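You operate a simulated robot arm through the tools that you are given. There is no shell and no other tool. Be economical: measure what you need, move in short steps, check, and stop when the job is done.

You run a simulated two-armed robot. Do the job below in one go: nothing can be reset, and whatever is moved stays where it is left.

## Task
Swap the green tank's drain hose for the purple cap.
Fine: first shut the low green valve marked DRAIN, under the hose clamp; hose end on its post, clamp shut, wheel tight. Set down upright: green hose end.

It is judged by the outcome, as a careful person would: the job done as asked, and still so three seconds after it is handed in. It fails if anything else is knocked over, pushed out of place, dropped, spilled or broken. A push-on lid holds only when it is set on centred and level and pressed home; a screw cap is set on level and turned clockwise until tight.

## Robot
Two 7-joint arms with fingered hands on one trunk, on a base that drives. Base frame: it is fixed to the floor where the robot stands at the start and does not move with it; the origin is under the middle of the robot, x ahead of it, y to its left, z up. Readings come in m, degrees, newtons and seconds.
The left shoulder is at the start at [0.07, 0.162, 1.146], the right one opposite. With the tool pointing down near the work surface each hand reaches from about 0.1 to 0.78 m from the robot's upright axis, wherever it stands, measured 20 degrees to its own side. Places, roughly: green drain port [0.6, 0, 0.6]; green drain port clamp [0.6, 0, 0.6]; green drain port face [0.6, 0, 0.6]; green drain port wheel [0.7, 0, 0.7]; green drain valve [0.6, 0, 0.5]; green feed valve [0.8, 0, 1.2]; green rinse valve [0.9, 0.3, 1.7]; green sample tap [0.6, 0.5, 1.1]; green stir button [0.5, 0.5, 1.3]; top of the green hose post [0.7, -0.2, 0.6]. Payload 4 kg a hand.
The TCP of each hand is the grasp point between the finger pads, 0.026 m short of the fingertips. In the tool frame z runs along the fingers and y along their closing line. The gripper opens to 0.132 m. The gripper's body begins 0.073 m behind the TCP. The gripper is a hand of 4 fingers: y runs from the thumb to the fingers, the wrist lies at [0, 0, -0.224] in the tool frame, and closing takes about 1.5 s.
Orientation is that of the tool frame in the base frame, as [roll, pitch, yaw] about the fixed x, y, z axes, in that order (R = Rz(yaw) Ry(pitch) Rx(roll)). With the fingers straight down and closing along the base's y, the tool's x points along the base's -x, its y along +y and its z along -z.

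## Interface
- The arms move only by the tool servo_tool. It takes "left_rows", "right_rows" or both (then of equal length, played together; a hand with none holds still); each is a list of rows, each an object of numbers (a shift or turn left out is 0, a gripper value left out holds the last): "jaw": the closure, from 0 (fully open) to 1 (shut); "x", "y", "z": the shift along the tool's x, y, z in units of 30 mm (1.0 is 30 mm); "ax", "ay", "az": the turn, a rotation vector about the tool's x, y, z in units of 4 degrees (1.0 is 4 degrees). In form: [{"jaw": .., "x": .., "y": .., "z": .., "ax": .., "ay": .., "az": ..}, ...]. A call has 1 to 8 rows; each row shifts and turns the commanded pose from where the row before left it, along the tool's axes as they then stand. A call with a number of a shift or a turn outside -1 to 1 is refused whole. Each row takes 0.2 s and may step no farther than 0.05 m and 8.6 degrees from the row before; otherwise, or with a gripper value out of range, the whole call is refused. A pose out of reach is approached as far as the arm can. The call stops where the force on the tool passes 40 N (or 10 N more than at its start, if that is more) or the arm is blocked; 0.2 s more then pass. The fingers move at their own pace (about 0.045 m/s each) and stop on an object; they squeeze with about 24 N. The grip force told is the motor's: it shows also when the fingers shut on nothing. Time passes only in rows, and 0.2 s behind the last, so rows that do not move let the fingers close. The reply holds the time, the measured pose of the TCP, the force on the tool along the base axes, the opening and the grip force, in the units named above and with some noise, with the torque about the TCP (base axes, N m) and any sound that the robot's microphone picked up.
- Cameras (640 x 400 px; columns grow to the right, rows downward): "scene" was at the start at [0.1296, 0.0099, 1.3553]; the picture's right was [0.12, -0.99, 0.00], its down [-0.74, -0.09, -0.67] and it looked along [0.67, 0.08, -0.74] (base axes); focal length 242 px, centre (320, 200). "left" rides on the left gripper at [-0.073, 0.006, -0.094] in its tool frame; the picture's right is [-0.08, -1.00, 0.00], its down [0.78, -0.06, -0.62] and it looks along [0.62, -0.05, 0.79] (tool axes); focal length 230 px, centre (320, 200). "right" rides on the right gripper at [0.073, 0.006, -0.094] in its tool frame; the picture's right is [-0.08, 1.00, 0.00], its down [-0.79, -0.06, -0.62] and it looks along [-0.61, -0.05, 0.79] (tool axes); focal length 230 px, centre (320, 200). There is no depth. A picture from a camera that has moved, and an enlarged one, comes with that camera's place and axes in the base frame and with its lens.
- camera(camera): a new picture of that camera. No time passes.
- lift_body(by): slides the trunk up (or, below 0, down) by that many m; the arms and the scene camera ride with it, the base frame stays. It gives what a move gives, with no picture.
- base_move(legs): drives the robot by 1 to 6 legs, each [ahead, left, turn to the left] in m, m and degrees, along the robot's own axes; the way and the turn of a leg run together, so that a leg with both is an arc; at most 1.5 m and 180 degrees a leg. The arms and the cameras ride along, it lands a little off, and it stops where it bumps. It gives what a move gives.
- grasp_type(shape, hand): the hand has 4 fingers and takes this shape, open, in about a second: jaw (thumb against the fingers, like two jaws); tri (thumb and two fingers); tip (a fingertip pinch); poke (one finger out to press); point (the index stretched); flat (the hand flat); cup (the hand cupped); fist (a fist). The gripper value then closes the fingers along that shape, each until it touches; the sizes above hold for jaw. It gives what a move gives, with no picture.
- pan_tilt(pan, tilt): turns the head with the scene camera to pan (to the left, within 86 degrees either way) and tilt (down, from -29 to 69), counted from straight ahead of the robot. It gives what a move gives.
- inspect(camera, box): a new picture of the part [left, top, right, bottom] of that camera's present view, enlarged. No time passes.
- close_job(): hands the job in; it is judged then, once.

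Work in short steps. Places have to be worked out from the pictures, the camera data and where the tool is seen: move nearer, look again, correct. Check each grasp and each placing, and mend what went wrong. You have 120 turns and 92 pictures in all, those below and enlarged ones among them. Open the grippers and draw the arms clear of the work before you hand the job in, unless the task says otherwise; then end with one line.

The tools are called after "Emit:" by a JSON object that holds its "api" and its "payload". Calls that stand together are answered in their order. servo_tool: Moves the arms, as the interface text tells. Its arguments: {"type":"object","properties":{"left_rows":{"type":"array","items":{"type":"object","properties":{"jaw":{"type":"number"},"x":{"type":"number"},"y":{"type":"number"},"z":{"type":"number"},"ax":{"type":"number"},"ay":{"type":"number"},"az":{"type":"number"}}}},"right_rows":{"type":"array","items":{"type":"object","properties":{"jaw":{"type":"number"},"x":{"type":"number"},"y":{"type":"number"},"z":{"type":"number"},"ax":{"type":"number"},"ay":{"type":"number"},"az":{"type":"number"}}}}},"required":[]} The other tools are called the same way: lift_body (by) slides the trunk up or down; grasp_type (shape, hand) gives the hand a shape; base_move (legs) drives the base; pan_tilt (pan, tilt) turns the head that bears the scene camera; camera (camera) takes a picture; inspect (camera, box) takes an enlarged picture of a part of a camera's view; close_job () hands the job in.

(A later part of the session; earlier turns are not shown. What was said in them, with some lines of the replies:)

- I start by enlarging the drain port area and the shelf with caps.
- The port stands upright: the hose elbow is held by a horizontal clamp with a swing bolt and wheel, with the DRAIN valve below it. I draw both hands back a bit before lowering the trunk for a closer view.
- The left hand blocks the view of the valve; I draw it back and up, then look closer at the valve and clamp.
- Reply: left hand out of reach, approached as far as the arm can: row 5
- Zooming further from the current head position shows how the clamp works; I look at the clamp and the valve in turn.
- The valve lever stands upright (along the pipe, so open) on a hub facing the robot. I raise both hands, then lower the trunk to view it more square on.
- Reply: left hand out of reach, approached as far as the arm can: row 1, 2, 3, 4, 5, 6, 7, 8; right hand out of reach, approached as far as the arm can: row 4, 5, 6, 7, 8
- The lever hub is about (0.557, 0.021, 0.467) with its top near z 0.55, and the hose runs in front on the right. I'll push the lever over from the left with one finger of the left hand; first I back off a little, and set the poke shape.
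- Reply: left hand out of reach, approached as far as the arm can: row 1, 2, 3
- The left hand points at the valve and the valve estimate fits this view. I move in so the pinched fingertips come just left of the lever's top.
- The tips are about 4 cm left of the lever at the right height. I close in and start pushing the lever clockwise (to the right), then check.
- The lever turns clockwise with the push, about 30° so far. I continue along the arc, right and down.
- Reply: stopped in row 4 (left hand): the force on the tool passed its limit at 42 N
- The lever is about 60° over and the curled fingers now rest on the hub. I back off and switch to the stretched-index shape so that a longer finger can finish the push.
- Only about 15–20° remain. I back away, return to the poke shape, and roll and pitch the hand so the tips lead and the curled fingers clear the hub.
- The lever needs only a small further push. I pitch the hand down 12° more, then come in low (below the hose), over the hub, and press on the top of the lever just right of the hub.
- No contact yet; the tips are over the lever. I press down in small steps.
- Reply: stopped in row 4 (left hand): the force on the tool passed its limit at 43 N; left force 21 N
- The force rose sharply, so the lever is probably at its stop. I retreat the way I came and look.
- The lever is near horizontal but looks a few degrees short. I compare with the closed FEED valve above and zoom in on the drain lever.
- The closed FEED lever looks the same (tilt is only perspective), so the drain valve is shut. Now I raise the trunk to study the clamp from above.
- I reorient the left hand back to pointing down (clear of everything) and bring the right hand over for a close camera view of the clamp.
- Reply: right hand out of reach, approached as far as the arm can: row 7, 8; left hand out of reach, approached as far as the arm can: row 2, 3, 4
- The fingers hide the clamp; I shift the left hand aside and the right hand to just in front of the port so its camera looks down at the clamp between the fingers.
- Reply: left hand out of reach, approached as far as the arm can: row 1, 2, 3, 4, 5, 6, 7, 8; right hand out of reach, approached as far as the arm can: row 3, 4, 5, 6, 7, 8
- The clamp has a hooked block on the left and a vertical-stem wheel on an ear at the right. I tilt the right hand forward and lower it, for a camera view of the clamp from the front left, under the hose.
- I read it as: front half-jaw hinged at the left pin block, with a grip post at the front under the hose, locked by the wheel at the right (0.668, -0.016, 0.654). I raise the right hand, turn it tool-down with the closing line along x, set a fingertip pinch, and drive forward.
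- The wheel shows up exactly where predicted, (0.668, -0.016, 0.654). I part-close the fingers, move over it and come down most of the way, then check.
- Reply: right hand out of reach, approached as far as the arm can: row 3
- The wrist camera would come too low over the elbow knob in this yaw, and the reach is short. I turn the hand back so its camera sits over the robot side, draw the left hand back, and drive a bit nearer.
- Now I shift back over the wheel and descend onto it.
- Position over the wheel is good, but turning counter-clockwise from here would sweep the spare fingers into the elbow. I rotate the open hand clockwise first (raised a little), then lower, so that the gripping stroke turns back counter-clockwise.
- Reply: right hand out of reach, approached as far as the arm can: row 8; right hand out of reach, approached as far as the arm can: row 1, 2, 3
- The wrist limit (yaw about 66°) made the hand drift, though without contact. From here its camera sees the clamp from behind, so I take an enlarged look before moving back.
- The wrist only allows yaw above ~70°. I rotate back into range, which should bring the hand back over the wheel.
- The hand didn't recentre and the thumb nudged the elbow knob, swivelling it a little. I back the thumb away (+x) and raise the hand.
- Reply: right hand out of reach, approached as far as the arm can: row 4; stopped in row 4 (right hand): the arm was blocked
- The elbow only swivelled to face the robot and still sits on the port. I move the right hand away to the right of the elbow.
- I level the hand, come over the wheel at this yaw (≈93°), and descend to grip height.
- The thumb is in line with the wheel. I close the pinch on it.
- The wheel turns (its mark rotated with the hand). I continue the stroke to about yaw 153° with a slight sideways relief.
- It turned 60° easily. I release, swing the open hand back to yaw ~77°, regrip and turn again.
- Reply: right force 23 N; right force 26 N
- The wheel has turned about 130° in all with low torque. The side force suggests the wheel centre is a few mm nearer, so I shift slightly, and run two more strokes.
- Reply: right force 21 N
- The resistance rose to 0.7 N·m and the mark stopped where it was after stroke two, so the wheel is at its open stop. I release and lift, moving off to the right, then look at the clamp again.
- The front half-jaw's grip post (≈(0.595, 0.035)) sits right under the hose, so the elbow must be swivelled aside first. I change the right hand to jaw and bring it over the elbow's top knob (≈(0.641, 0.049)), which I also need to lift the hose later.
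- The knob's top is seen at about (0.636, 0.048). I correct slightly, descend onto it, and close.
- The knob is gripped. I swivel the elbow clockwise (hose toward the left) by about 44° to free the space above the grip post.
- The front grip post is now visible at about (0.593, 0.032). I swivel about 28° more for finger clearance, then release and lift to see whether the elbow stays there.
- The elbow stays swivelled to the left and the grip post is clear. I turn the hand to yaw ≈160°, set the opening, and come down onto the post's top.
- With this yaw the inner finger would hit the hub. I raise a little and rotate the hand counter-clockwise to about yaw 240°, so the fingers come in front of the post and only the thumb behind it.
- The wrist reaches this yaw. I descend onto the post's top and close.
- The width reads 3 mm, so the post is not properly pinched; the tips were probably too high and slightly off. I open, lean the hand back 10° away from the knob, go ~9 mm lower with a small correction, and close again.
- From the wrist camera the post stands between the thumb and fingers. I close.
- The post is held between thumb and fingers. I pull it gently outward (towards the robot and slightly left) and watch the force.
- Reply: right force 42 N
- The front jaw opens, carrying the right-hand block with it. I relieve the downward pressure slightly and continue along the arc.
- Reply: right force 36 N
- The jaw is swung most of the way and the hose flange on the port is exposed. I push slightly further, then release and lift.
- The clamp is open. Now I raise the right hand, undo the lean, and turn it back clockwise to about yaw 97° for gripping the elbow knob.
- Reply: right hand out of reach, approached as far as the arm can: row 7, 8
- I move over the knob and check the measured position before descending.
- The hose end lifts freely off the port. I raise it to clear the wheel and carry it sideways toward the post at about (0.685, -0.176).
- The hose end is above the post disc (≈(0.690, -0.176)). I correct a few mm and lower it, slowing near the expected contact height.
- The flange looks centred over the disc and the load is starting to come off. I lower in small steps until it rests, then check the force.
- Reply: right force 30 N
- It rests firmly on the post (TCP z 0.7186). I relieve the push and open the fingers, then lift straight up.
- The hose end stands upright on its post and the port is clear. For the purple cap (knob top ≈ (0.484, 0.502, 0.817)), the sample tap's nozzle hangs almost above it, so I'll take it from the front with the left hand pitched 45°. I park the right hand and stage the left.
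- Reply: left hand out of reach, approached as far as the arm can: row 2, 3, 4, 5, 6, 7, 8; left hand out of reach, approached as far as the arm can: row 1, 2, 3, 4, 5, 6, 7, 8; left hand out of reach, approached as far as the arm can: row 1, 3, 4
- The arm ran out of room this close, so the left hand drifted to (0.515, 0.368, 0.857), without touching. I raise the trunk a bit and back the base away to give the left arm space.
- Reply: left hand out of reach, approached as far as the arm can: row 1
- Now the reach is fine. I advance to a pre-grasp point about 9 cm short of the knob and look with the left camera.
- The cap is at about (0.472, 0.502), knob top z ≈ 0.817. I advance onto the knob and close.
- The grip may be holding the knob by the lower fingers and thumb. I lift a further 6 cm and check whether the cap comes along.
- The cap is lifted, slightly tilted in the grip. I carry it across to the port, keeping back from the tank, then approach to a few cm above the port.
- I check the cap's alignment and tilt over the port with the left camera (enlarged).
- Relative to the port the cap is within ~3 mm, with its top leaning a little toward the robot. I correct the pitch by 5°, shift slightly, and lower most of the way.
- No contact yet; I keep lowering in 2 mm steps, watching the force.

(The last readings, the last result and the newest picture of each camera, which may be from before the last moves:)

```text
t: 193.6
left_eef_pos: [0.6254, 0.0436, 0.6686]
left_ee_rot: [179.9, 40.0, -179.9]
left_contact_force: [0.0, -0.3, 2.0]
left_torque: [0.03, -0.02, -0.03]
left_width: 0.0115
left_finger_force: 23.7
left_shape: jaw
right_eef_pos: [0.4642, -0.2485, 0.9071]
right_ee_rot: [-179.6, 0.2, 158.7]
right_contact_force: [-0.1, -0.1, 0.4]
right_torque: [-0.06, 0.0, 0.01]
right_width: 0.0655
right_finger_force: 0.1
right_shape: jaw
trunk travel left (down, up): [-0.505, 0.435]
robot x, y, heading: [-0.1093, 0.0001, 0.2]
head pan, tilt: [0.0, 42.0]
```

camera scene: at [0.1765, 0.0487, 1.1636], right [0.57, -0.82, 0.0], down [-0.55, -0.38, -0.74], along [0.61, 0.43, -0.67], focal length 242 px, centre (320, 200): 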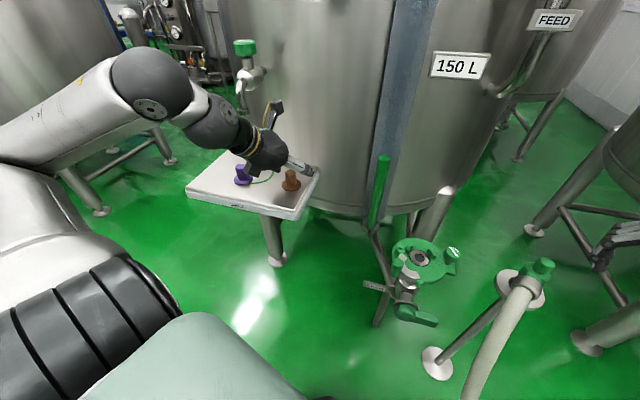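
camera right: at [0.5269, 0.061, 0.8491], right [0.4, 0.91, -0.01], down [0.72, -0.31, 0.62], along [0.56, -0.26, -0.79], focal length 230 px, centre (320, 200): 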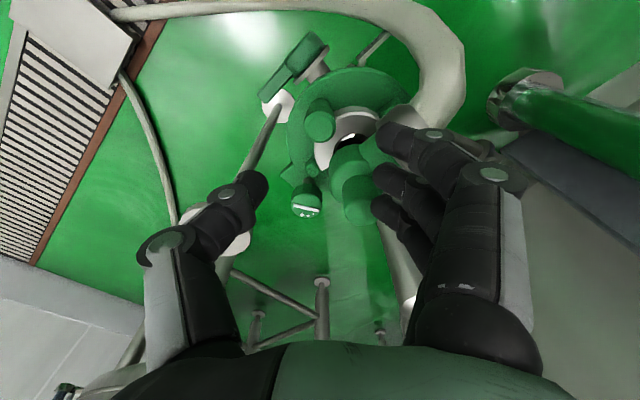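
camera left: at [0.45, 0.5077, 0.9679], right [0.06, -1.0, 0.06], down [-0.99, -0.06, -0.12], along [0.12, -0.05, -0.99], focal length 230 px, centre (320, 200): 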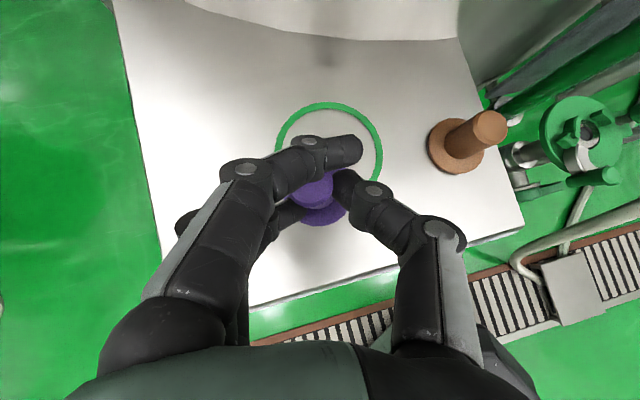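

First contact (2 N). Two more small steps to seat it.

Emit:
{"api": "servo_tool", "payload": {"left_rows": [{"x": 0.043, "z": 0.051}]}}

Emit:
{"api": "servo_tool", "payload": {"left_rows": [{"x": 0.043, "z": 0.051}]}}

Emit:
{"api": "inspect", "payload": {"camera": "left", "box": [220, 60, 440, 260]}}

```text
t: 194.0
left_eef_pos: [0.6261, 0.0435, 0.6691]
left_ee_rot: [-179.8, 40.2, -180.0]
left_contact_force: [1.2, -0.3, 7.3]
left_torque: [0.12, -0.05, 0.02]
left_width: 0.0112
left_finger_force: 24.1
left_shape: jaw
right_eef_pos: [0.4634, -0.2489, 0.9075]
right_ee_rot: [-179.7, 0.2, 158.7]
right_contact_force: [0.2, 0.1, -0.8]
right_torque: [0.01, -0.05, 0.0]
right_width: 0.0653
right_finger_force: 0.2
right_shape: jaw
trunk travel left (down, up): [-0.505, 0.435]
robot x, y, heading: [-0.1096, -0.0019, 0.1]
head pan, tilt: [0.0, 42.0]
```

```text
t: 194.4
left_eef_pos: [0.625, 0.0422, 0.6672]
left_ee_rot: [-179.8, 40.4, -179.8]
left_contact_force: [0.9, -2.3, 13.9]
left_torque: [0.2, -0.11, -0.04]
left_width: 0.0117
left_finger_force: 24.1
left_shape: jaw
right_eef_pos: [0.4628, -0.248, 0.9076]
right_ee_rot: [-179.6, 0.1, 158.7]
right_contact_force: [0.9, -0.1, -0.6]
right_torque: [0.0, 0.0, 0.02]
right_width: 0.0655
right_finger_force: 0.0
right_shape: jaw
trunk travel left (down, up): [-0.505, 0.435]
robot x, y, heading: [-0.1105, -0.0009, -0.0]
head pan, tilt: [0.0, 42.0]
```

```text
2.00 times, centred on (330, 160) of left
camera zoom: at [0.6192, 0.0497, 0.787], right [0.06, -1.0, 0.05], down [-1.0, -0.06, -0.04], along [0.04, -0.05, -1.0], focal length 460 px, centre (300, 280)
```

zoom: 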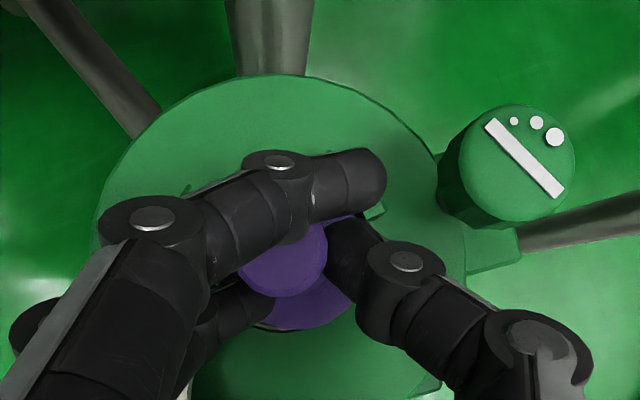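

The cap is on the port, centred within about 2 mm. I open the fingers to let it settle level, then withdraw up and back along the fingers' line.

Emit:
{"api": "servo_tool", "payload": {"left_rows": [{"jaw": 0.62}, {}, {}, {}, {"z": -0.4}, {"z": -0.6}, {"z": -1}, {"z": -1}]}}

Emit:
{"api": "servo_tool", "payload": {"left_rows": [{"z": -1}, {"z": -1}, {"z": -1}]}}

Emit:
{"api": "inspect", "payload": {"camera": "scene", "box": [280, 165, 370, 245]}}

```text
t: 196.2
left_eef_pos: [0.5674, 0.0425, 0.7338]
left_ee_rot: [-180.0, 40.2, 180.0]
left_contact_force: [-0.5, 0.2, 0.3]
left_torque: [0.04, -0.01, 0.01]
left_width: 0.0497
left_finger_force: 0.1
left_shape: jaw
right_eef_pos: [0.4635, -0.2473, 0.9079]
right_ee_rot: [-179.6, 0.2, 158.6]
right_contact_force: [-0.5, 0.2, 0.5]
right_torque: [0.03, -0.04, 0.05]
right_width: 0.0656
right_finger_force: 0.0
right_shape: jaw
trunk travel left (down, up): [-0.505, 0.435]
robot x, y, heading: [-0.1135, -0.0001, 0.0]
head pan, tilt: [0.0, 42.0]
```

```text
t: 197.0
left_eef_pos: [0.5069, 0.0435, 0.8012]
left_ee_rot: [180.0, 40.2, -179.9]
left_contact_force: [0.0, -0.1, -0.2]
left_torque: [0.03, 0.0, -0.03]
left_width: 0.0497
left_finger_force: 0.1
left_shape: jaw
right_eef_pos: [0.4647, -0.2479, 0.9068]
right_ee_rot: [-179.6, 0.2, 158.7]
right_contact_force: [-0.3, -0.3, 0.3]
right_torque: [0.0, -0.05, 0.0]
right_width: 0.0653
right_finger_force: 0.1
right_shape: jaw
trunk travel left (down, up): [-0.505, 0.435]
robot x, y, heading: [-0.1142, 0.0007, 0.3]
head pan, tilt: [0.0, 42.0]
```

```text
5.00 times, centred on (325, 205) of scene
camera zoom: at [0.0224, 0.0005, 1.2437], right [0.0, -1.0, 0.0], down [-0.67, 0.0, -0.74], along [0.74, 0.0, -0.67], focal length 1211 px, centre (295, 175)
```

zoom: 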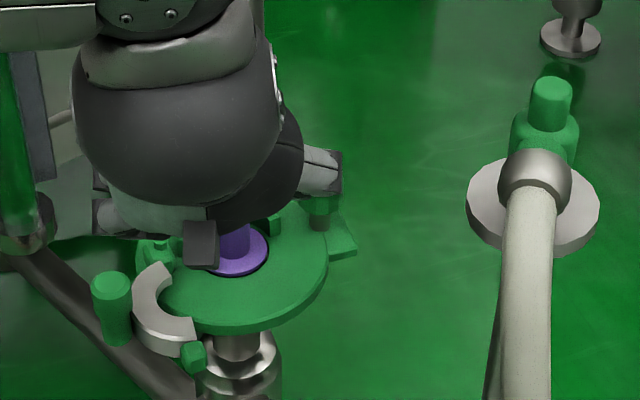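

The cap sits level and centred on the port, and the hose end stands well on its post. Next I close the front jaw: with the left fingers shut, I go to the left of the jaw's post (now ≈(0.560, 0.121)) and push it around.

Emit:
{"api": "servo_tool", "payload": {"left_rows": [{"x": 0.24, "z": 0.32, "y": 0.84, "jaw": 1}, {"x": 0.24, "z": 0.32, "y": 0.84}, {"x": 0.24, "z": 0.32, "y": 0.84}, {"x": 0.24, "z": 0.32, "y": 0.84}, {"x": 0.24, "z": 0.32, "y": 0.84}, {"x": 0.2, "z": 0.98}, {"x": 0.2, "z": 0.98}, {"x": 0.2, "z": 0.98}]}}

Emit:
{"api": "servo_tool", "payload": {"left_rows": [{"y": -0.4}, {"y": -0.35}, {"x": 0.16, "z": -0.14, "y": -0.39}, {"x": 0.16, "z": -0.14, "y": -0.39}]}}

```text
t: 198.8
left_eef_pos: [0.5563, 0.1699, 0.6614]
left_ee_rot: [-180.0, 40.1, -179.9]
left_contact_force: [-0.8, 0.9, -0.1]
left_torque: [0.0, -0.01, -0.02]
left_width: 0.0
left_finger_force: 24.0
left_shape: jaw
right_eef_pos: [0.4645, -0.2476, 0.9072]
right_ee_rot: [-179.5, 0.1, 158.7]
right_contact_force: [-0.1, 0.0, -0.3]
right_torque: [0.0, 0.01, 0.03]
right_width: 0.0651
right_finger_force: 0.1
right_shape: jaw
trunk travel left (down, up): [-0.505, 0.435]
robot x, y, heading: [-0.1121, 0.0018, 0.8]
head pan, tilt: [0.0, 42.0]
```

```text
t: 199.8
left_eef_pos: [0.5432, 0.1249, 0.6631]
left_ee_rot: [179.9, 39.9, -180.0]
left_contact_force: [-0.5, -0.2, -1.2]
left_torque: [-0.01, -0.05, 0.0]
left_width: 0.0001
left_finger_force: 23.9
left_shape: jaw
right_eef_pos: [0.4654, -0.2494, 0.9063]
right_ee_rot: [-179.6, 0.1, 158.7]
right_contact_force: [0.2, -0.3, -0.1]
right_torque: [0.03, 0.01, 0.02]
right_width: 0.0651
right_finger_force: 0.1
right_shape: jaw
trunk travel left (down, up): [-0.505, 0.435]
robot x, y, heading: [-0.1071, -0.0003, -0.0]
head pan, tilt: [0.0, 42.0]
```

Emit:
{"api": "servo_tool", "payload": {"left_rows": [{"x": 0.05, "z": -0.05, "y": -0.43}, {"x": 0.05, "z": -0.04, "y": -0.42}, {"x": -0.07, "z": 0.06, "y": -0.42}, {"x": -0.06, "z": 0.05, "y": -0.42}]}}

Emit:
{"api": "servo_tool", "payload": {"left_rows": [{"x": -0.14, "z": 0.12, "y": -0.28}, {"x": -0.14, "z": 0.11, "y": -0.28}, {"x": -0.14, "z": 0.11, "y": -0.27}]}}

```text
t: 200.8
left_eef_pos: [0.5451, 0.0744, 0.664]
left_ee_rot: [180.0, 40.0, -179.8]
left_contact_force: [2.1, 2.0, 1.6]
left_torque: [-0.02, -0.02, 0.09]
left_width: 0.0
left_finger_force: 24.4
left_shape: jaw
right_eef_pos: [0.465, -0.2473, 0.9066]
right_ee_rot: [-179.5, 0.2, 158.8]
right_contact_force: [0.5, 0.3, 0.1]
right_torque: [-0.05, -0.02, -0.04]
right_width: 0.0654
right_finger_force: 0.0
right_shape: jaw
trunk travel left (down, up): [-0.505, 0.435]
robot x, y, heading: [-0.1116, 0.0028, 0.2]
head pan, tilt: [0.0, 42.0]
```

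```text
t: 201.6
left_eef_pos: [0.5583, 0.0511, 0.6639]
left_ee_rot: [180.0, 40.0, -179.9]
left_contact_force: [-8.7, 10.9, 1.6]
left_torque: [-0.02, -0.05, 0.26]
left_width: 0.0
left_finger_force: 23.9
left_shape: jaw
right_eef_pos: [0.4633, -0.246, 0.9082]
right_ee_rot: [-179.6, 0.3, 158.8]
right_contact_force: [0.0, 0.0, -0.8]
right_torque: [-0.01, -0.01, 0.02]
right_width: 0.0654
right_finger_force: 0.1
right_shape: jaw
trunk travel left (down, up): [-0.505, 0.435]
robot x, y, heading: [-0.1112, -0.0005, 0.1]
head pan, tilt: [0.0, 42.0]
```

The push meets light resistance near the closed position. I push a little further, mainly forward.

Emit:
{"api": "servo_tool", "payload": {"left_rows": [{"x": -0.13, "z": 0.11, "y": -0.1}, {"x": -0.13, "z": 0.11, "y": -0.1}]}}

Emit:
{"api": "servo_tool", "payload": {"left_rows": [{"x": -0.1, "z": 0.09, "y": -0.05}, {"x": -0.1, "z": 0.09}]}}

```text
t: 202.2
left_eef_pos: [0.5675, 0.0449, 0.662]
left_ee_rot: [179.8, 39.9, -179.9]
left_contact_force: [-18.3, 17.0, 2.0]
left_torque: [0.01, -0.05, 0.27]
left_width: 0.0
left_finger_force: 23.9
left_shape: jaw
right_eef_pos: [0.4628, -0.2465, 0.9078]
right_ee_rot: [-179.5, 0.3, 158.7]
right_contact_force: [-0.2, -0.2, 0.2]
right_torque: [-0.02, 0.02, 0.02]
right_width: 0.0653
right_finger_force: 0.0
right_shape: jaw
trunk travel left (down, up): [-0.505, 0.435]
robot x, y, heading: [-0.1091, -0.0001, 0.3]
head pan, tilt: [0.0, 42.0]
```

```text
t: 202.7
left_eef_pos: [0.5704, 0.0457, 0.6614]
left_ee_rot: [179.3, 39.6, 179.6]
left_contact_force: [-16.6, 11.1, 8.3]
left_torque: [-0.06, -0.17, 0.07]
left_width: 0.0002
left_finger_force: 23.7
left_shape: jaw
right_eef_pos: [0.4622, -0.245, 0.9087]
right_ee_rot: [-179.6, 0.3, 158.8]
right_contact_force: [0.1, -0.2, 0.1]
right_torque: [-0.05, 0.0, 0.0]
right_width: 0.0654
right_finger_force: 0.0
right_shape: jaw
trunk travel left (down, up): [-0.505, 0.435]
robot x, y, heading: [-0.114, -0.0035, 0.1]
head pan, tilt: [0.0, 42.0]
stopped in row 2 (left hand): the force on the tool passed its limit at 43 N (the readings are from after the stop); the commanded pose is now the measured one
```

The jaw is blocked firmly at its closed stop. I withdraw the left hand and use one picture to check the clamp, cap and wheel.

Emit:
{"api": "servo_tool", "payload": {"left_rows": [{"z": -1}, {"z": -1}, {"z": -1}, {"z": -1}, {"z": -1}, {"z": -1}, {"y": 1}, {"y": 1}]}}

Emit:
{"api": "servo_tool", "payload": {"left_rows": [{"y": 1, "ay": 1}, {"y": 1, "ay": 1}, {"y": 1, "ay": 1}, {"y": 1, "ay": 1}, {"y": 1, "ay": 1}, {"y": 1, "ay": 1}, {"ay": 1, "z": -0.5}, {"ay": 1, "z": -0.5}]}}

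Emit:
{"api": "servo_tool", "payload": {"left_rows": [{"ay": 1, "z": -1}, {"ay": 1, "z": -1}, {"z": -1}, {"z": -1}, {"x": 1}, {"x": 1}]}}

Emit:
{"api": "inspect", "payload": {"camera": "scene", "box": [285, 175, 355, 240]}}

```text
t: 204.5
left_eef_pos: [0.455, 0.1022, 0.7995]
left_ee_rot: [179.6, 39.4, 179.6]
left_contact_force: [0.1, -0.3, 0.2]
left_torque: [0.0, -0.02, 0.02]
left_width: 0.0
left_finger_force: 24.0
left_shape: jaw
right_eef_pos: [0.4639, -0.2469, 0.9071]
right_ee_rot: [-179.5, 0.0, 158.8]
right_contact_force: [0.3, -0.6, 0.5]
right_torque: [-0.04, 0.02, 0.02]
right_width: 0.0652
right_finger_force: 0.1
right_shape: jaw
trunk travel left (down, up): [-0.505, 0.435]
robot x, y, heading: [-0.1109, -0.0027, 0.3]
head pan, tilt: [0.0, 42.0]
```

```text
t: 206.3
left_eef_pos: [0.4505, 0.2815, 0.8284]
left_ee_rot: [179.7, 7.5, 179.7]
left_contact_force: [-0.2, 0.4, -0.3]
left_torque: [-0.01, 0.0, 0.0]
left_width: 0.0
left_finger_force: 24.2
left_shape: jaw
right_eef_pos: [0.4648, -0.2484, 0.9074]
right_ee_rot: [-179.6, 0.1, 158.7]
right_contact_force: [0.2, 0.2, -0.1]
right_torque: [0.01, 0.0, 0.0]
right_width: 0.0654
right_finger_force: 0.1
right_shape: jaw
trunk travel left (down, up): [-0.505, 0.435]
robot x, y, heading: [-0.1118, -0.0004, 0.2]
head pan, tilt: [0.0, 42.0]
```

```text
t: 207.7
left_eef_pos: [0.3842, 0.2813, 0.9492]
left_ee_rot: [179.7, -0.3, 179.8]
left_contact_force: [0.2, -0.4, -0.1]
left_torque: [-0.03, 0.01, -0.02]
left_width: 0.0
left_finger_force: 23.8
left_shape: jaw
right_eef_pos: [0.4636, -0.2484, 0.9076]
right_ee_rot: [-179.6, 0.2, 158.8]
right_contact_force: [-0.6, -0.2, 0.2]
right_torque: [0.0, -0.02, 0.01]
right_width: 0.0651
right_finger_force: 0.1
right_shape: jaw
trunk travel left (down, up): [-0.505, 0.435]
robot x, y, heading: [-0.11, 0.0009, 0.1]
head pan, tilt: [0.0, 42.0]
```

```text
6.15 times, centred on (320, 208) of scene
camera zoom: at [0.0218, 0.0008, 1.2438], right [0.0, -1.0, 0.0], down [-0.67, 0.0, -0.74], along [0.74, 0.0, -0.67], focal length 1490 px, centre (320, 154)
```

zoom: 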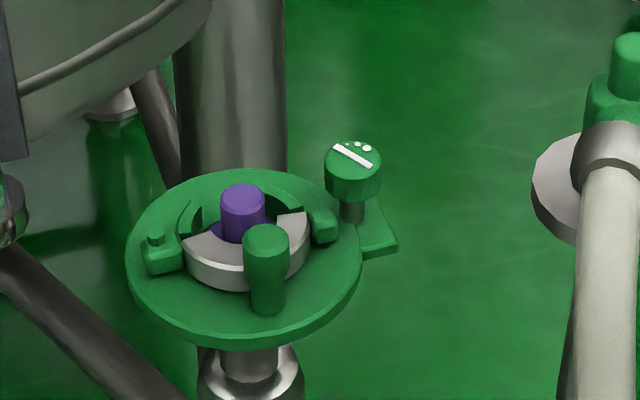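

The clamp is shut around the cap just as it was originally. Now I set the right hand to pinch, lower the trunk and drive back to the earlier working position to tighten the wheel.

Emit:
{"api": "servo_tool", "payload": {"left_rows": [{"z": -1, "jaw": 0.5}, {"z": -1}, {"x": 1}, {}]}}

Emit:
{"api": "grasp_type", "payload": {"hand": "right", "shape": "tip"}}

Emit:
{"api": "lift_body", "payload": {"by": -0.08}}

Emit:
{"api": "base_move", "payload": {"legs": [[0.165, 0, 0]]}}

```text
t: 208.7
left_eef_pos: [0.357, 0.2822, 1.0094]
left_ee_rot: [179.6, -0.5, 179.8]
left_contact_force: [-0.4, 0.1, -0.6]
left_torque: [-0.01, 0.01, -0.02]
left_width: 0.0661
left_finger_force: 0.1
left_shape: jaw
right_eef_pos: [0.4653, -0.2488, 0.9074]
right_ee_rot: [-179.6, 0.1, 158.7]
right_contact_force: [-0.7, -0.1, 0.5]
right_torque: [0.02, 0.02, -0.03]
right_width: 0.0654
right_finger_force: 0.0
right_shape: jaw
trunk travel left (down, up): [-0.505, 0.435]
robot x, y, heading: [-0.1141, 0.0004, 0.3]
head pan, tilt: [0.0, 42.0]
```

```text
t: 209.6
left_eef_pos: [0.3556, 0.2837, 1.0093]
left_ee_rot: [179.7, -0.5, 179.8]
left_contact_force: [-0.1, -0.1, 0.1]
left_torque: [-0.01, 0.0, -0.01]
left_width: 0.0658
left_finger_force: 0.1
left_shape: jaw
right_eef_pos: [0.4635, -0.2479, 0.9067]
right_ee_rot: [-179.6, 0.0, 158.8]
right_contact_force: [-0.1, -0.1, -0.8]
right_torque: [-0.02, 0.0, 0.01]
right_width: 0.1321
right_finger_force: 0.1
right_shape: tip
trunk travel left (down, up): [-0.505, 0.435]
robot x, y, heading: [-0.1129, 0.0019, 0.5]
head pan, tilt: [0.0, 42.0]
```

```text
t: 210.8
left_eef_pos: [0.3551, 0.2824, 0.9308]
left_ee_rot: [179.7, -0.4, 179.9]
left_contact_force: [0.4, 0.0, -0.2]
left_torque: [0.01, 0.04, 0.0]
left_width: 0.0659
left_finger_force: 0.0
left_shape: jaw
right_eef_pos: [0.4648, -0.2469, 0.8265]
right_ee_rot: [-179.6, 0.2, 158.8]
right_contact_force: [-0.1, 0.7, 0.0]
right_torque: [0.04, -0.02, 0.0]
right_width: 0.1318
right_finger_force: 0.1
right_shape: tip
trunk travel left (down, up): [-0.425, 0.515]
robot x, y, heading: [-0.1114, 0.0009, 0.2]
head pan, tilt: [0.0, 42.0]
```

```text
t: 212.2
left_eef_pos: [0.5176, 0.2834, 0.9293]
left_ee_rot: [179.7, -0.6, 179.8]
left_contact_force: [-0.2, -0.6, -0.4]
left_torque: [0.01, 0.02, -0.02]
left_width: 0.0661
left_finger_force: 0.0
left_shape: jaw
right_eef_pos: [0.6276, -0.2466, 0.8258]
right_ee_rot: [-179.5, 0.2, 158.6]
right_contact_force: [0.1, 0.8, -0.2]
right_torque: [-0.03, 0.02, -0.02]
right_width: 0.1319
right_finger_force: 0.1
right_shape: tip
trunk travel left (down, up): [-0.425, 0.515]
robot x, y, heading: [0.0517, -0.0008, 0.2]
head pan, tilt: [0.0, 42.0]
```

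Emit:
{"api": "servo_tool", "payload": {"right_rows": [{"x": 0.21, "y": 0.95, "jaw": 0.5}, {"x": 0.21, "y": 0.95}, {"x": 0.21, "y": 0.95}, {"x": 0.21, "y": 0.95}, {"x": 0.21, "y": 0.95}, {"x": 0.21, "y": 0.95}, {"x": 0.21, "y": 0.95}, {"x": 0.21, "y": 0.95}]}}

```text
t: 214.0
left_eef_pos: [0.5184, 0.2847, 0.9296]
left_ee_rot: [179.7, -0.4, 179.8]
left_contact_force: [0.2, 0.8, -0.3]
left_torque: [0.0, 0.01, 0.02]
left_width: 0.0658
left_finger_force: 0.1
left_shape: jaw
right_eef_pos: [0.6614, -0.0163, 0.8257]
right_ee_rot: [-179.5, 0.2, 158.8]
right_contact_force: [0.4, 0.1, -0.7]
right_torque: [-0.01, 0.01, 0.03]
right_width: 0.0667
right_finger_force: 0.1
right_shape: tip
trunk travel left (down, up): [-0.425, 0.515]
robot x, y, heading: [0.0496, 0.0011, 0.3]
head pan, tilt: [0.0, 42.0]
```

I'm over the wheel. I descend to the earlier grip height, close, and turn clockwise.

Emit:
{"api": "servo_tool", "payload": {"right_rows": [{"z": 0.9, "x": -0.04}, {"z": 0.9}, {"z": 0.9}, {"z": 0.9}, {"z": 0.9}, {"z": 0.65}, {"jaw": 1}, {}]}}

Emit:
{"api": "servo_tool", "payload": {"right_rows": [{}, {}, {}, {"az": 1}, {"az": 1}, {"az": 1}, {"az": 1}, {"az": 1}]}}

Emit:
{"api": "servo_tool", "payload": {"right_rows": [{"az": 1}, {"az": 1}, {"az": 1}, {"az": 1}, {"az": 1}, {"az": 1}, {"az": 1}, {"az": 1}]}}

Emit:
{"api": "servo_tool", "payload": {"right_rows": [{"az": 1}, {"az": 1}, {"az": 1}, {"az": 1}, {"az": 1}, {"az": 1}, {"az": 1}]}}

```text
t: 215.8
left_eef_pos: [0.5178, 0.2851, 0.9297]
left_ee_rot: [179.7, -0.5, 179.9]
left_contact_force: [-0.3, -0.7, -0.2]
left_torque: [0.01, 0.0, 0.0]
left_width: 0.0661
left_finger_force: 0.1
left_shape: jaw
right_eef_pos: [0.6654, -0.0177, 0.6705]
right_ee_rot: [-179.7, 0.0, 158.7]
right_contact_force: [0.7, 0.6, 0.3]
right_torque: [0.01, -0.02, -0.01]
right_width: 0.0283
right_finger_force: 11.8
right_shape: tip
trunk travel left (down, up): [-0.425, 0.515]
robot x, y, heading: [0.0517, 0.0, 0.3]
head pan, tilt: [0.0, 42.0]
```

```text
t: 217.6
left_eef_pos: [0.5174, 0.2823, 0.9294]
left_ee_rot: [179.6, -0.4, 179.9]
left_contact_force: [-0.9, 0.6, -0.2]
left_torque: [0.02, -0.01, 0.0]
left_width: 0.0658
left_finger_force: 0.2
left_shape: jaw
right_eef_pos: [0.6639, -0.019, 0.6687]
right_ee_rot: [-179.6, 0.2, 138.6]
right_contact_force: [0.3, -6.3, -2.5]
right_torque: [-0.13, 0.01, 0.05]
right_width: 0.0267
right_finger_force: 24.0
right_shape: tip
trunk travel left (down, up): [-0.425, 0.515]
robot x, y, heading: [0.0465, 0.0019, 0.1]
head pan, tilt: [0.0, 42.0]
```

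```text
t: 219.4
left_eef_pos: [0.5185, 0.2836, 0.9296]
left_ee_rot: [179.6, -0.5, 179.9]
left_contact_force: [0.6, 0.1, -0.2]
left_torque: [0.03, 0.01, -0.01]
left_width: 0.0659
left_finger_force: 0.1
left_shape: jaw
right_eef_pos: [0.6638, -0.0181, 0.6714]
right_ee_rot: [-179.8, 0.4, 106.7]
right_contact_force: [-5.7, -9.4, -6.0]
right_torque: [-0.2, 0.14, 0.01]
right_width: 0.0262
right_finger_force: 24.1
right_shape: tip
trunk travel left (down, up): [-0.425, 0.515]
robot x, y, heading: [0.0524, 0.0003, 0.2]
head pan, tilt: [0.0, 42.0]
```

```text
t: 221.0
left_eef_pos: [0.5174, 0.2822, 0.9298]
left_ee_rot: [179.6, -0.5, 179.7]
left_contact_force: [-0.1, 0.0, -1.3]
left_torque: [-0.02, 0.02, 0.01]
left_width: 0.0658
left_finger_force: 0.1
left_shape: jaw
right_eef_pos: [0.6627, -0.0192, 0.6702]
right_ee_rot: [-180.0, 0.3, 78.8]
right_contact_force: [-13.0, -10.1, -6.1]
right_torque: [-0.13, 0.3, 0.06]
right_width: 0.0263
right_finger_force: 24.5
right_shape: tip
trunk travel left (down, up): [-0.425, 0.515]
robot x, y, heading: [0.0528, -0.0031, 0.4]
head pan, tilt: [0.0, 42.0]
```

80° turned with low torque. I release, swing back, regrip and continue turning clockwise.

Emit:
{"api": "servo_tool", "payload": {"right_rows": [{"jaw": 0.55}, {}, {}, {"az": -1, "y": -0.08}, {"az": -1}, {"az": -1}, {"az": -1}, {"az": -1}]}}

Emit:
{"api": "servo_tool", "payload": {"right_rows": [{"az": -1}, {"az": -1}, {"az": -1}, {"az": -1}, {"az": -1}, {"az": -1}, {"az": -1}, {"az": -1}]}}

Emit:
{"api": "servo_tool", "payload": {"right_rows": [{"az": -1}, {"az": -1}, {"az": -1}, {"az": -1}, {"az": -1}, {"az": -1}, {"az": -1}, {"jaw": 1}]}}

Emit:
{"api": "servo_tool", "payload": {"right_rows": [{}, {}, {}, {}, {"az": 1}, {"az": 1}, {"az": 1}, {"az": 1}]}}

Emit:
{"api": "servo_tool", "payload": {"right_rows": [{"az": 1}, {"az": 1}, {"az": 1}, {"az": 1}, {"az": 1}, {"az": 1}]}}

Emit:
{"api": "servo_tool", "payload": {"right_rows": [{"az": 1}, {"az": 1}, {"az": 1}, {"az": 1}]}}

Emit:
{"api": "servo_tool", "payload": {"right_rows": [{"az": 1}, {"az": 1}, {"az": 1}, {"az": 1}]}}

```text
t: 222.8
left_eef_pos: [0.518, 0.2845, 0.9291]
left_ee_rot: [179.7, -0.5, 179.8]
left_contact_force: [0.0, 0.3, 0.2]
left_torque: [-0.01, 0.0, -0.01]
left_width: 0.0658
left_finger_force: 0.2
left_shape: jaw
right_eef_pos: [0.6615, -0.0167, 0.671]
right_ee_rot: [-179.9, 0.7, 98.8]
right_contact_force: [-0.5, -0.2, 0.6]
right_torque: [0.01, 0.0, -0.01]
right_width: 0.0586
right_finger_force: 0.1
right_shape: tip
trunk travel left (down, up): [-0.425, 0.515]
robot x, y, heading: [0.0504, -0.0005, 0.2]
head pan, tilt: [0.0, 42.0]
```

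```text
t: 224.6
left_eef_pos: [0.5181, 0.2841, 0.93]
left_ee_rot: [179.7, -0.5, 179.9]
left_contact_force: [0.7, 0.5, 0.2]
left_torque: [0.02, 0.0, 0.02]
left_width: 0.0658
left_finger_force: 0.1
left_shape: jaw
right_eef_pos: [0.6625, -0.0164, 0.6714]
right_ee_rot: [-179.7, 0.3, 130.8]
right_contact_force: [-0.6, -0.5, -0.5]
right_torque: [-0.03, 0.0, 0.03]
right_width: 0.0586
right_finger_force: 0.1
right_shape: tip
trunk travel left (down, up): [-0.425, 0.515]
robot x, y, heading: [0.0501, -0.0034, 0.3]
head pan, tilt: [0.0, 42.0]
```

```text
t: 226.4
left_eef_pos: [0.5178, 0.2835, 0.9294]
left_ee_rot: [179.7, -0.4, 179.8]
left_contact_force: [0.6, -0.1, -0.3]
left_torque: [0.02, -0.03, -0.01]
left_width: 0.0661
left_finger_force: 0.0
left_shape: jaw
right_eef_pos: [0.6617, -0.0173, 0.671]
right_ee_rot: [-179.6, 0.1, 158.8]
right_contact_force: [-0.1, -0.3, 0.1]
right_torque: [-0.03, 0.03, 0.04]
right_width: 0.0305
right_finger_force: 0.8
right_shape: tip
trunk travel left (down, up): [-0.425, 0.515]
robot x, y, heading: [0.0494, 0.0021, 0.4]
head pan, tilt: [0.0, 42.0]
```

```text
t: 228.2
left_eef_pos: [0.5165, 0.2831, 0.9295]
left_ee_rot: [179.7, -0.3, 179.8]
left_contact_force: [0.3, -0.4, -0.2]
left_torque: [0.01, -0.01, 0.01]
left_width: 0.0658
left_finger_force: 0.0
left_shape: jaw
right_eef_pos: [0.6601, -0.0167, 0.6717]
right_ee_rot: [-179.6, 0.2, 142.7]
right_contact_force: [-2.9, 0.8, 0.2]
right_torque: [0.05, 0.06, 0.01]
right_width: 0.0268
right_finger_force: 24.2
right_shape: tip
trunk travel left (down, up): [-0.425, 0.515]
robot x, y, heading: [0.0478, 0.0023, 0.3]
head pan, tilt: [0.0, 42.0]
```

```text
t: 229.6
left_eef_pos: [0.5182, 0.2837, 0.9298]
left_ee_rot: [179.7, -0.5, 179.8]
left_contact_force: [-0.4, -0.6, 0.7]
left_torque: [-0.03, 0.01, 0.0]
left_width: 0.0659
left_finger_force: 0.1
left_shape: jaw
right_eef_pos: [0.6603, -0.0161, 0.6695]
right_ee_rot: [-179.8, 0.3, 118.7]
right_contact_force: [-5.4, 4.6, 1.6]
right_torque: [0.09, 0.11, 0.21]
right_width: 0.0272
right_finger_force: 24.4
right_shape: tip
trunk travel left (down, up): [-0.425, 0.515]
robot x, y, heading: [0.0475, 0.003, 0.1]
head pan, tilt: [0.0, 42.0]
```

```text
t: 230.6
left_eef_pos: [0.5182, 0.2828, 0.9291]
left_ee_rot: [179.6, -0.4, 179.8]
left_contact_force: [0.0, -0.2, 0.2]
left_torque: [0.0, -0.01, -0.01]
left_width: 0.0657
left_finger_force: 0.1
left_shape: jaw
right_eef_pos: [0.661, -0.0205, 0.6708]
right_ee_rot: [-179.8, 0.6, 102.5]
right_contact_force: [-3.1, -8.3, 3.0]
right_torque: [-0.12, 0.04, 0.51]
right_width: 0.0263
right_finger_force: 23.9
right_shape: tip
trunk travel left (down, up): [-0.425, 0.515]
robot x, y, heading: [0.0486, 0.0016, 0.1]
head pan, tilt: [0.0, 42.0]
```

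```text
t: 231.6
left_eef_pos: [0.5175, 0.2824, 0.93]
left_ee_rot: [179.6, -0.3, 179.8]
left_contact_force: [1.1, 0.4, 0.6]
left_torque: [0.01, 0.0, 0.01]
left_width: 0.0663
left_finger_force: 0.0
left_shape: jaw
right_eef_pos: [0.66, -0.0174, 0.67]
right_ee_rot: [179.9, 0.4, 86.7]
right_contact_force: [-4.3, -8.2, 0.1]
right_torque: [-0.15, 0.0, 0.66]
right_width: 0.0267
right_finger_force: 23.9
right_shape: tip
trunk travel left (down, up): [-0.425, 0.515]
robot x, y, heading: [0.0536, 0.0018, 0.5]
head pan, tilt: [0.0, 42.0]
```

The torque climbed to 0.66 N·m, so the wheel is coming tight. One more short regrip-and-turn to confirm it won't go further.

Emit:
{"api": "servo_tool", "payload": {"right_rows": [{"jaw": 0.55}, {}, {}, {"az": -1}, {"az": -1}, {"az": -1}, {"az": -1}, {"az": -1}]}}

Emit:
{"api": "servo_tool", "payload": {"right_rows": [{"az": -1}, {"az": -1}, {"az": -1}, {"az": -1}, {"az": -1}, {"jaw": 1}, {}, {}]}}

Emit:
{"api": "servo_tool", "payload": {"right_rows": [{}, {}, {"az": 1}, {"az": 1}, {"az": 1}]}}

Emit:
{"api": "servo_tool", "payload": {"right_rows": [{"az": 1}, {"az": 1}, {"az": 1}, {"az": 1}, {"az": 1}]}}

```text
t: 233.4
left_eef_pos: [0.5184, 0.2827, 0.9301]
left_ee_rot: [179.7, -0.5, 179.8]
left_contact_force: [-0.2, -0.6, 0.6]
left_torque: [-0.01, 0.0, 0.0]
left_width: 0.0661
left_finger_force: 0.1
left_shape: jaw
right_eef_pos: [0.6606, -0.0175, 0.6718]
right_ee_rot: [-179.9, 0.4, 106.8]
right_contact_force: [-0.4, 0.1, 0.0]
right_torque: [0.0, -0.01, -0.02]
right_width: 0.0587
right_finger_force: 0.0
right_shape: tip
trunk travel left (down, up): [-0.425, 0.515]
robot x, y, heading: [0.0517, -0.0035, 0.3]
head pan, tilt: [0.0, 42.0]
```

```text
t: 235.2
left_eef_pos: [0.5182, 0.2839, 0.9303]
left_ee_rot: [179.7, -0.5, 179.7]
left_contact_force: [0.6, -0.1, -0.5]
left_torque: [0.03, 0.01, 0.04]
left_width: 0.0659
left_finger_force: 0.0
left_shape: jaw
right_eef_pos: [0.6607, -0.0173, 0.671]
right_ee_rot: [-179.7, 0.3, 126.8]
right_contact_force: [-0.5, 0.2, -2.1]
right_torque: [-0.02, -0.03, 0.02]
right_width: 0.0272
right_finger_force: 24.1
right_shape: tip
trunk travel left (down, up): [-0.425, 0.515]
robot x, y, heading: [0.0484, 0.0018, 0.1]
head pan, tilt: [0.0, 42.0]
```

```text
t: 236.4
left_eef_pos: [0.5174, 0.2832, 0.9296]
left_ee_rot: [179.6, -0.4, 179.8]
left_contact_force: [-0.8, 1.2, 0.2]
left_torque: [0.01, 0.0, 0.0]
left_width: 0.0659
left_finger_force: 0.1
left_shape: jaw
right_eef_pos: [0.6608, -0.0179, 0.6694]
right_ee_rot: [-179.7, 0.4, 114.7]
right_contact_force: [-1.5, -0.6, -1.6]
right_torque: [0.03, 0.0, 0.78]
right_width: 0.0268
right_finger_force: 24.6
right_shape: tip
trunk travel left (down, up): [-0.425, 0.515]
robot x, y, heading: [0.0478, 0.0006, 0.3]
head pan, tilt: [0.0, 42.0]
```

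```text
t: 237.6
left_eef_pos: [0.518, 0.281, 0.9313]
left_ee_rot: [179.5, -0.5, 179.6]
left_contact_force: [0.5, -0.6, 0.5]
left_torque: [0.01, 0.06, 0.0]
left_width: 0.0659
left_finger_force: 0.0
left_shape: jaw
right_eef_pos: [0.6618, -0.0221, 0.6702]
right_ee_rot: [-179.9, 0.6, 94.4]
right_contact_force: [0.2, -25.8, 2.7]
right_torque: [-0.39, 0.02, 0.49]
right_width: 0.0262
right_finger_force: 23.8
right_shape: tip
trunk travel left (down, up): [-0.425, 0.515]
robot x, y, heading: [0.0477, 0.0021, 0.1]
head pan, tilt: [0.0, 42.0]
```

Resistance is immediate (0.78 N·m) and the fingers slip: the wheel is tight. I release, lift straight up, and draw back to the right and rear.

Emit:
{"api": "servo_tool", "payload": {"right_rows": [{"jaw": 0.3}, {}, {}, {}, {"z": -1}, {"z": -1}, {"z": -1}, {"z": -1}]}}

Emit:
{"api": "servo_tool", "payload": {"right_rows": [{"z": -1}, {"z": -1}, {"y": -1}, {"y": -1}, {"y": -1}, {"y": -1}]}}

Emit:
{"api": "base_move", "payload": {"legs": [[-0.12, 0, 0]]}}

Emit:
{"api": "inspect", "payload": {"camera": "scene", "box": [260, 150, 400, 270]}}

```text
t: 239.4
left_eef_pos: [0.5168, 0.2825, 0.9299]
left_ee_rot: [179.7, -0.3, 179.8]
left_contact_force: [-1.1, 0.1, 0.3]
left_torque: [0.0, 0.0, -0.01]
left_width: 0.0658
left_finger_force: 0.1
left_shape: jaw
right_eef_pos: [0.6613, -0.0155, 0.7901]
right_ee_rot: [-179.9, 0.4, 94.8]
right_contact_force: [0.1, 0.1, 1.1]
right_torque: [0.0, -0.02, -0.01]
right_width: 0.0919
right_finger_force: 0.0
right_shape: tip
trunk travel left (down, up): [-0.425, 0.515]
robot x, y, heading: [0.053, 0.0032, -0.1]
head pan, tilt: [0.0, 42.0]
```

```text
t: 240.8
left_eef_pos: [0.5181, 0.2837, 0.9292]
left_ee_rot: [179.7, -0.4, 179.8]
left_contact_force: [-0.6, 1.3, 0.2]
left_torque: [-0.02, -0.01, 0.01]
left_width: 0.0659
left_finger_force: 0.1
left_shape: jaw
right_eef_pos: [0.5407, -0.0239, 0.851]
right_ee_rot: [-180.0, 0.4, 94.8]
right_contact_force: [0.8, -0.9, -0.8]
right_torque: [0.0, 0.01, -0.03]
right_width: 0.0918
right_finger_force: 0.0
right_shape: tip
trunk travel left (down, up): [-0.425, 0.515]
robot x, y, heading: [0.0481, 0.0023, -0.0]
head pan, tilt: [0.0, 42.0]
```

```text
t: 242.1
left_eef_pos: [0.3987, 0.2828, 0.9302]
left_ee_rot: [179.7, -0.4, 179.8]
left_contact_force: [-0.2, 1.3, -0.7]
left_torque: [0.0, -0.02, -0.01]
left_width: 0.0659
left_finger_force: 0.0
left_shape: jaw
right_eef_pos: [0.4215, -0.0243, 0.8499]
right_ee_rot: [180.0, 0.5, 94.8]
right_contact_force: [-0.9, -0.3, 0.2]
right_torque: [0.02, -0.01, -0.02]
right_width: 0.092
right_finger_force: 0.2
right_shape: tip
trunk travel left (down, up): [-0.425, 0.515]
robot x, y, heading: [-0.0669, -0.0019, 0.1]
head pan, tilt: [0.0, 42.0]
```

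```text
3.33 times, centred on (330, 210) of scene
camera zoom: at [0.0651, 0.001, 1.1637], right [0.0, -1.0, 0.0], down [-0.67, 0.0, -0.74], along [0.74, 0.0, -0.67], focal length 807 px, centre (287, 167)
```

zoom: 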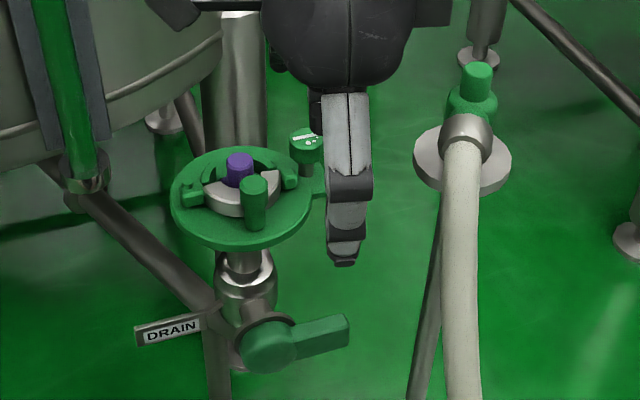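

The last picture shows the purple cap clamped on the port and the wheel back at its tight mark. The DRAIN lever is across the pipe, with the same perspective tilt as the closed FEED valve, and the hose end stands upright on its post. Both hands are open and clear, so I hand in.

Emit:
{"api": "close_job", "payload": {}}

```text
The job is handed in.
```

The DRAIN valve is shut, the green hose end stands upright on its post, and the purple cap is on the drain port with the clamp closed and the wheel tight.
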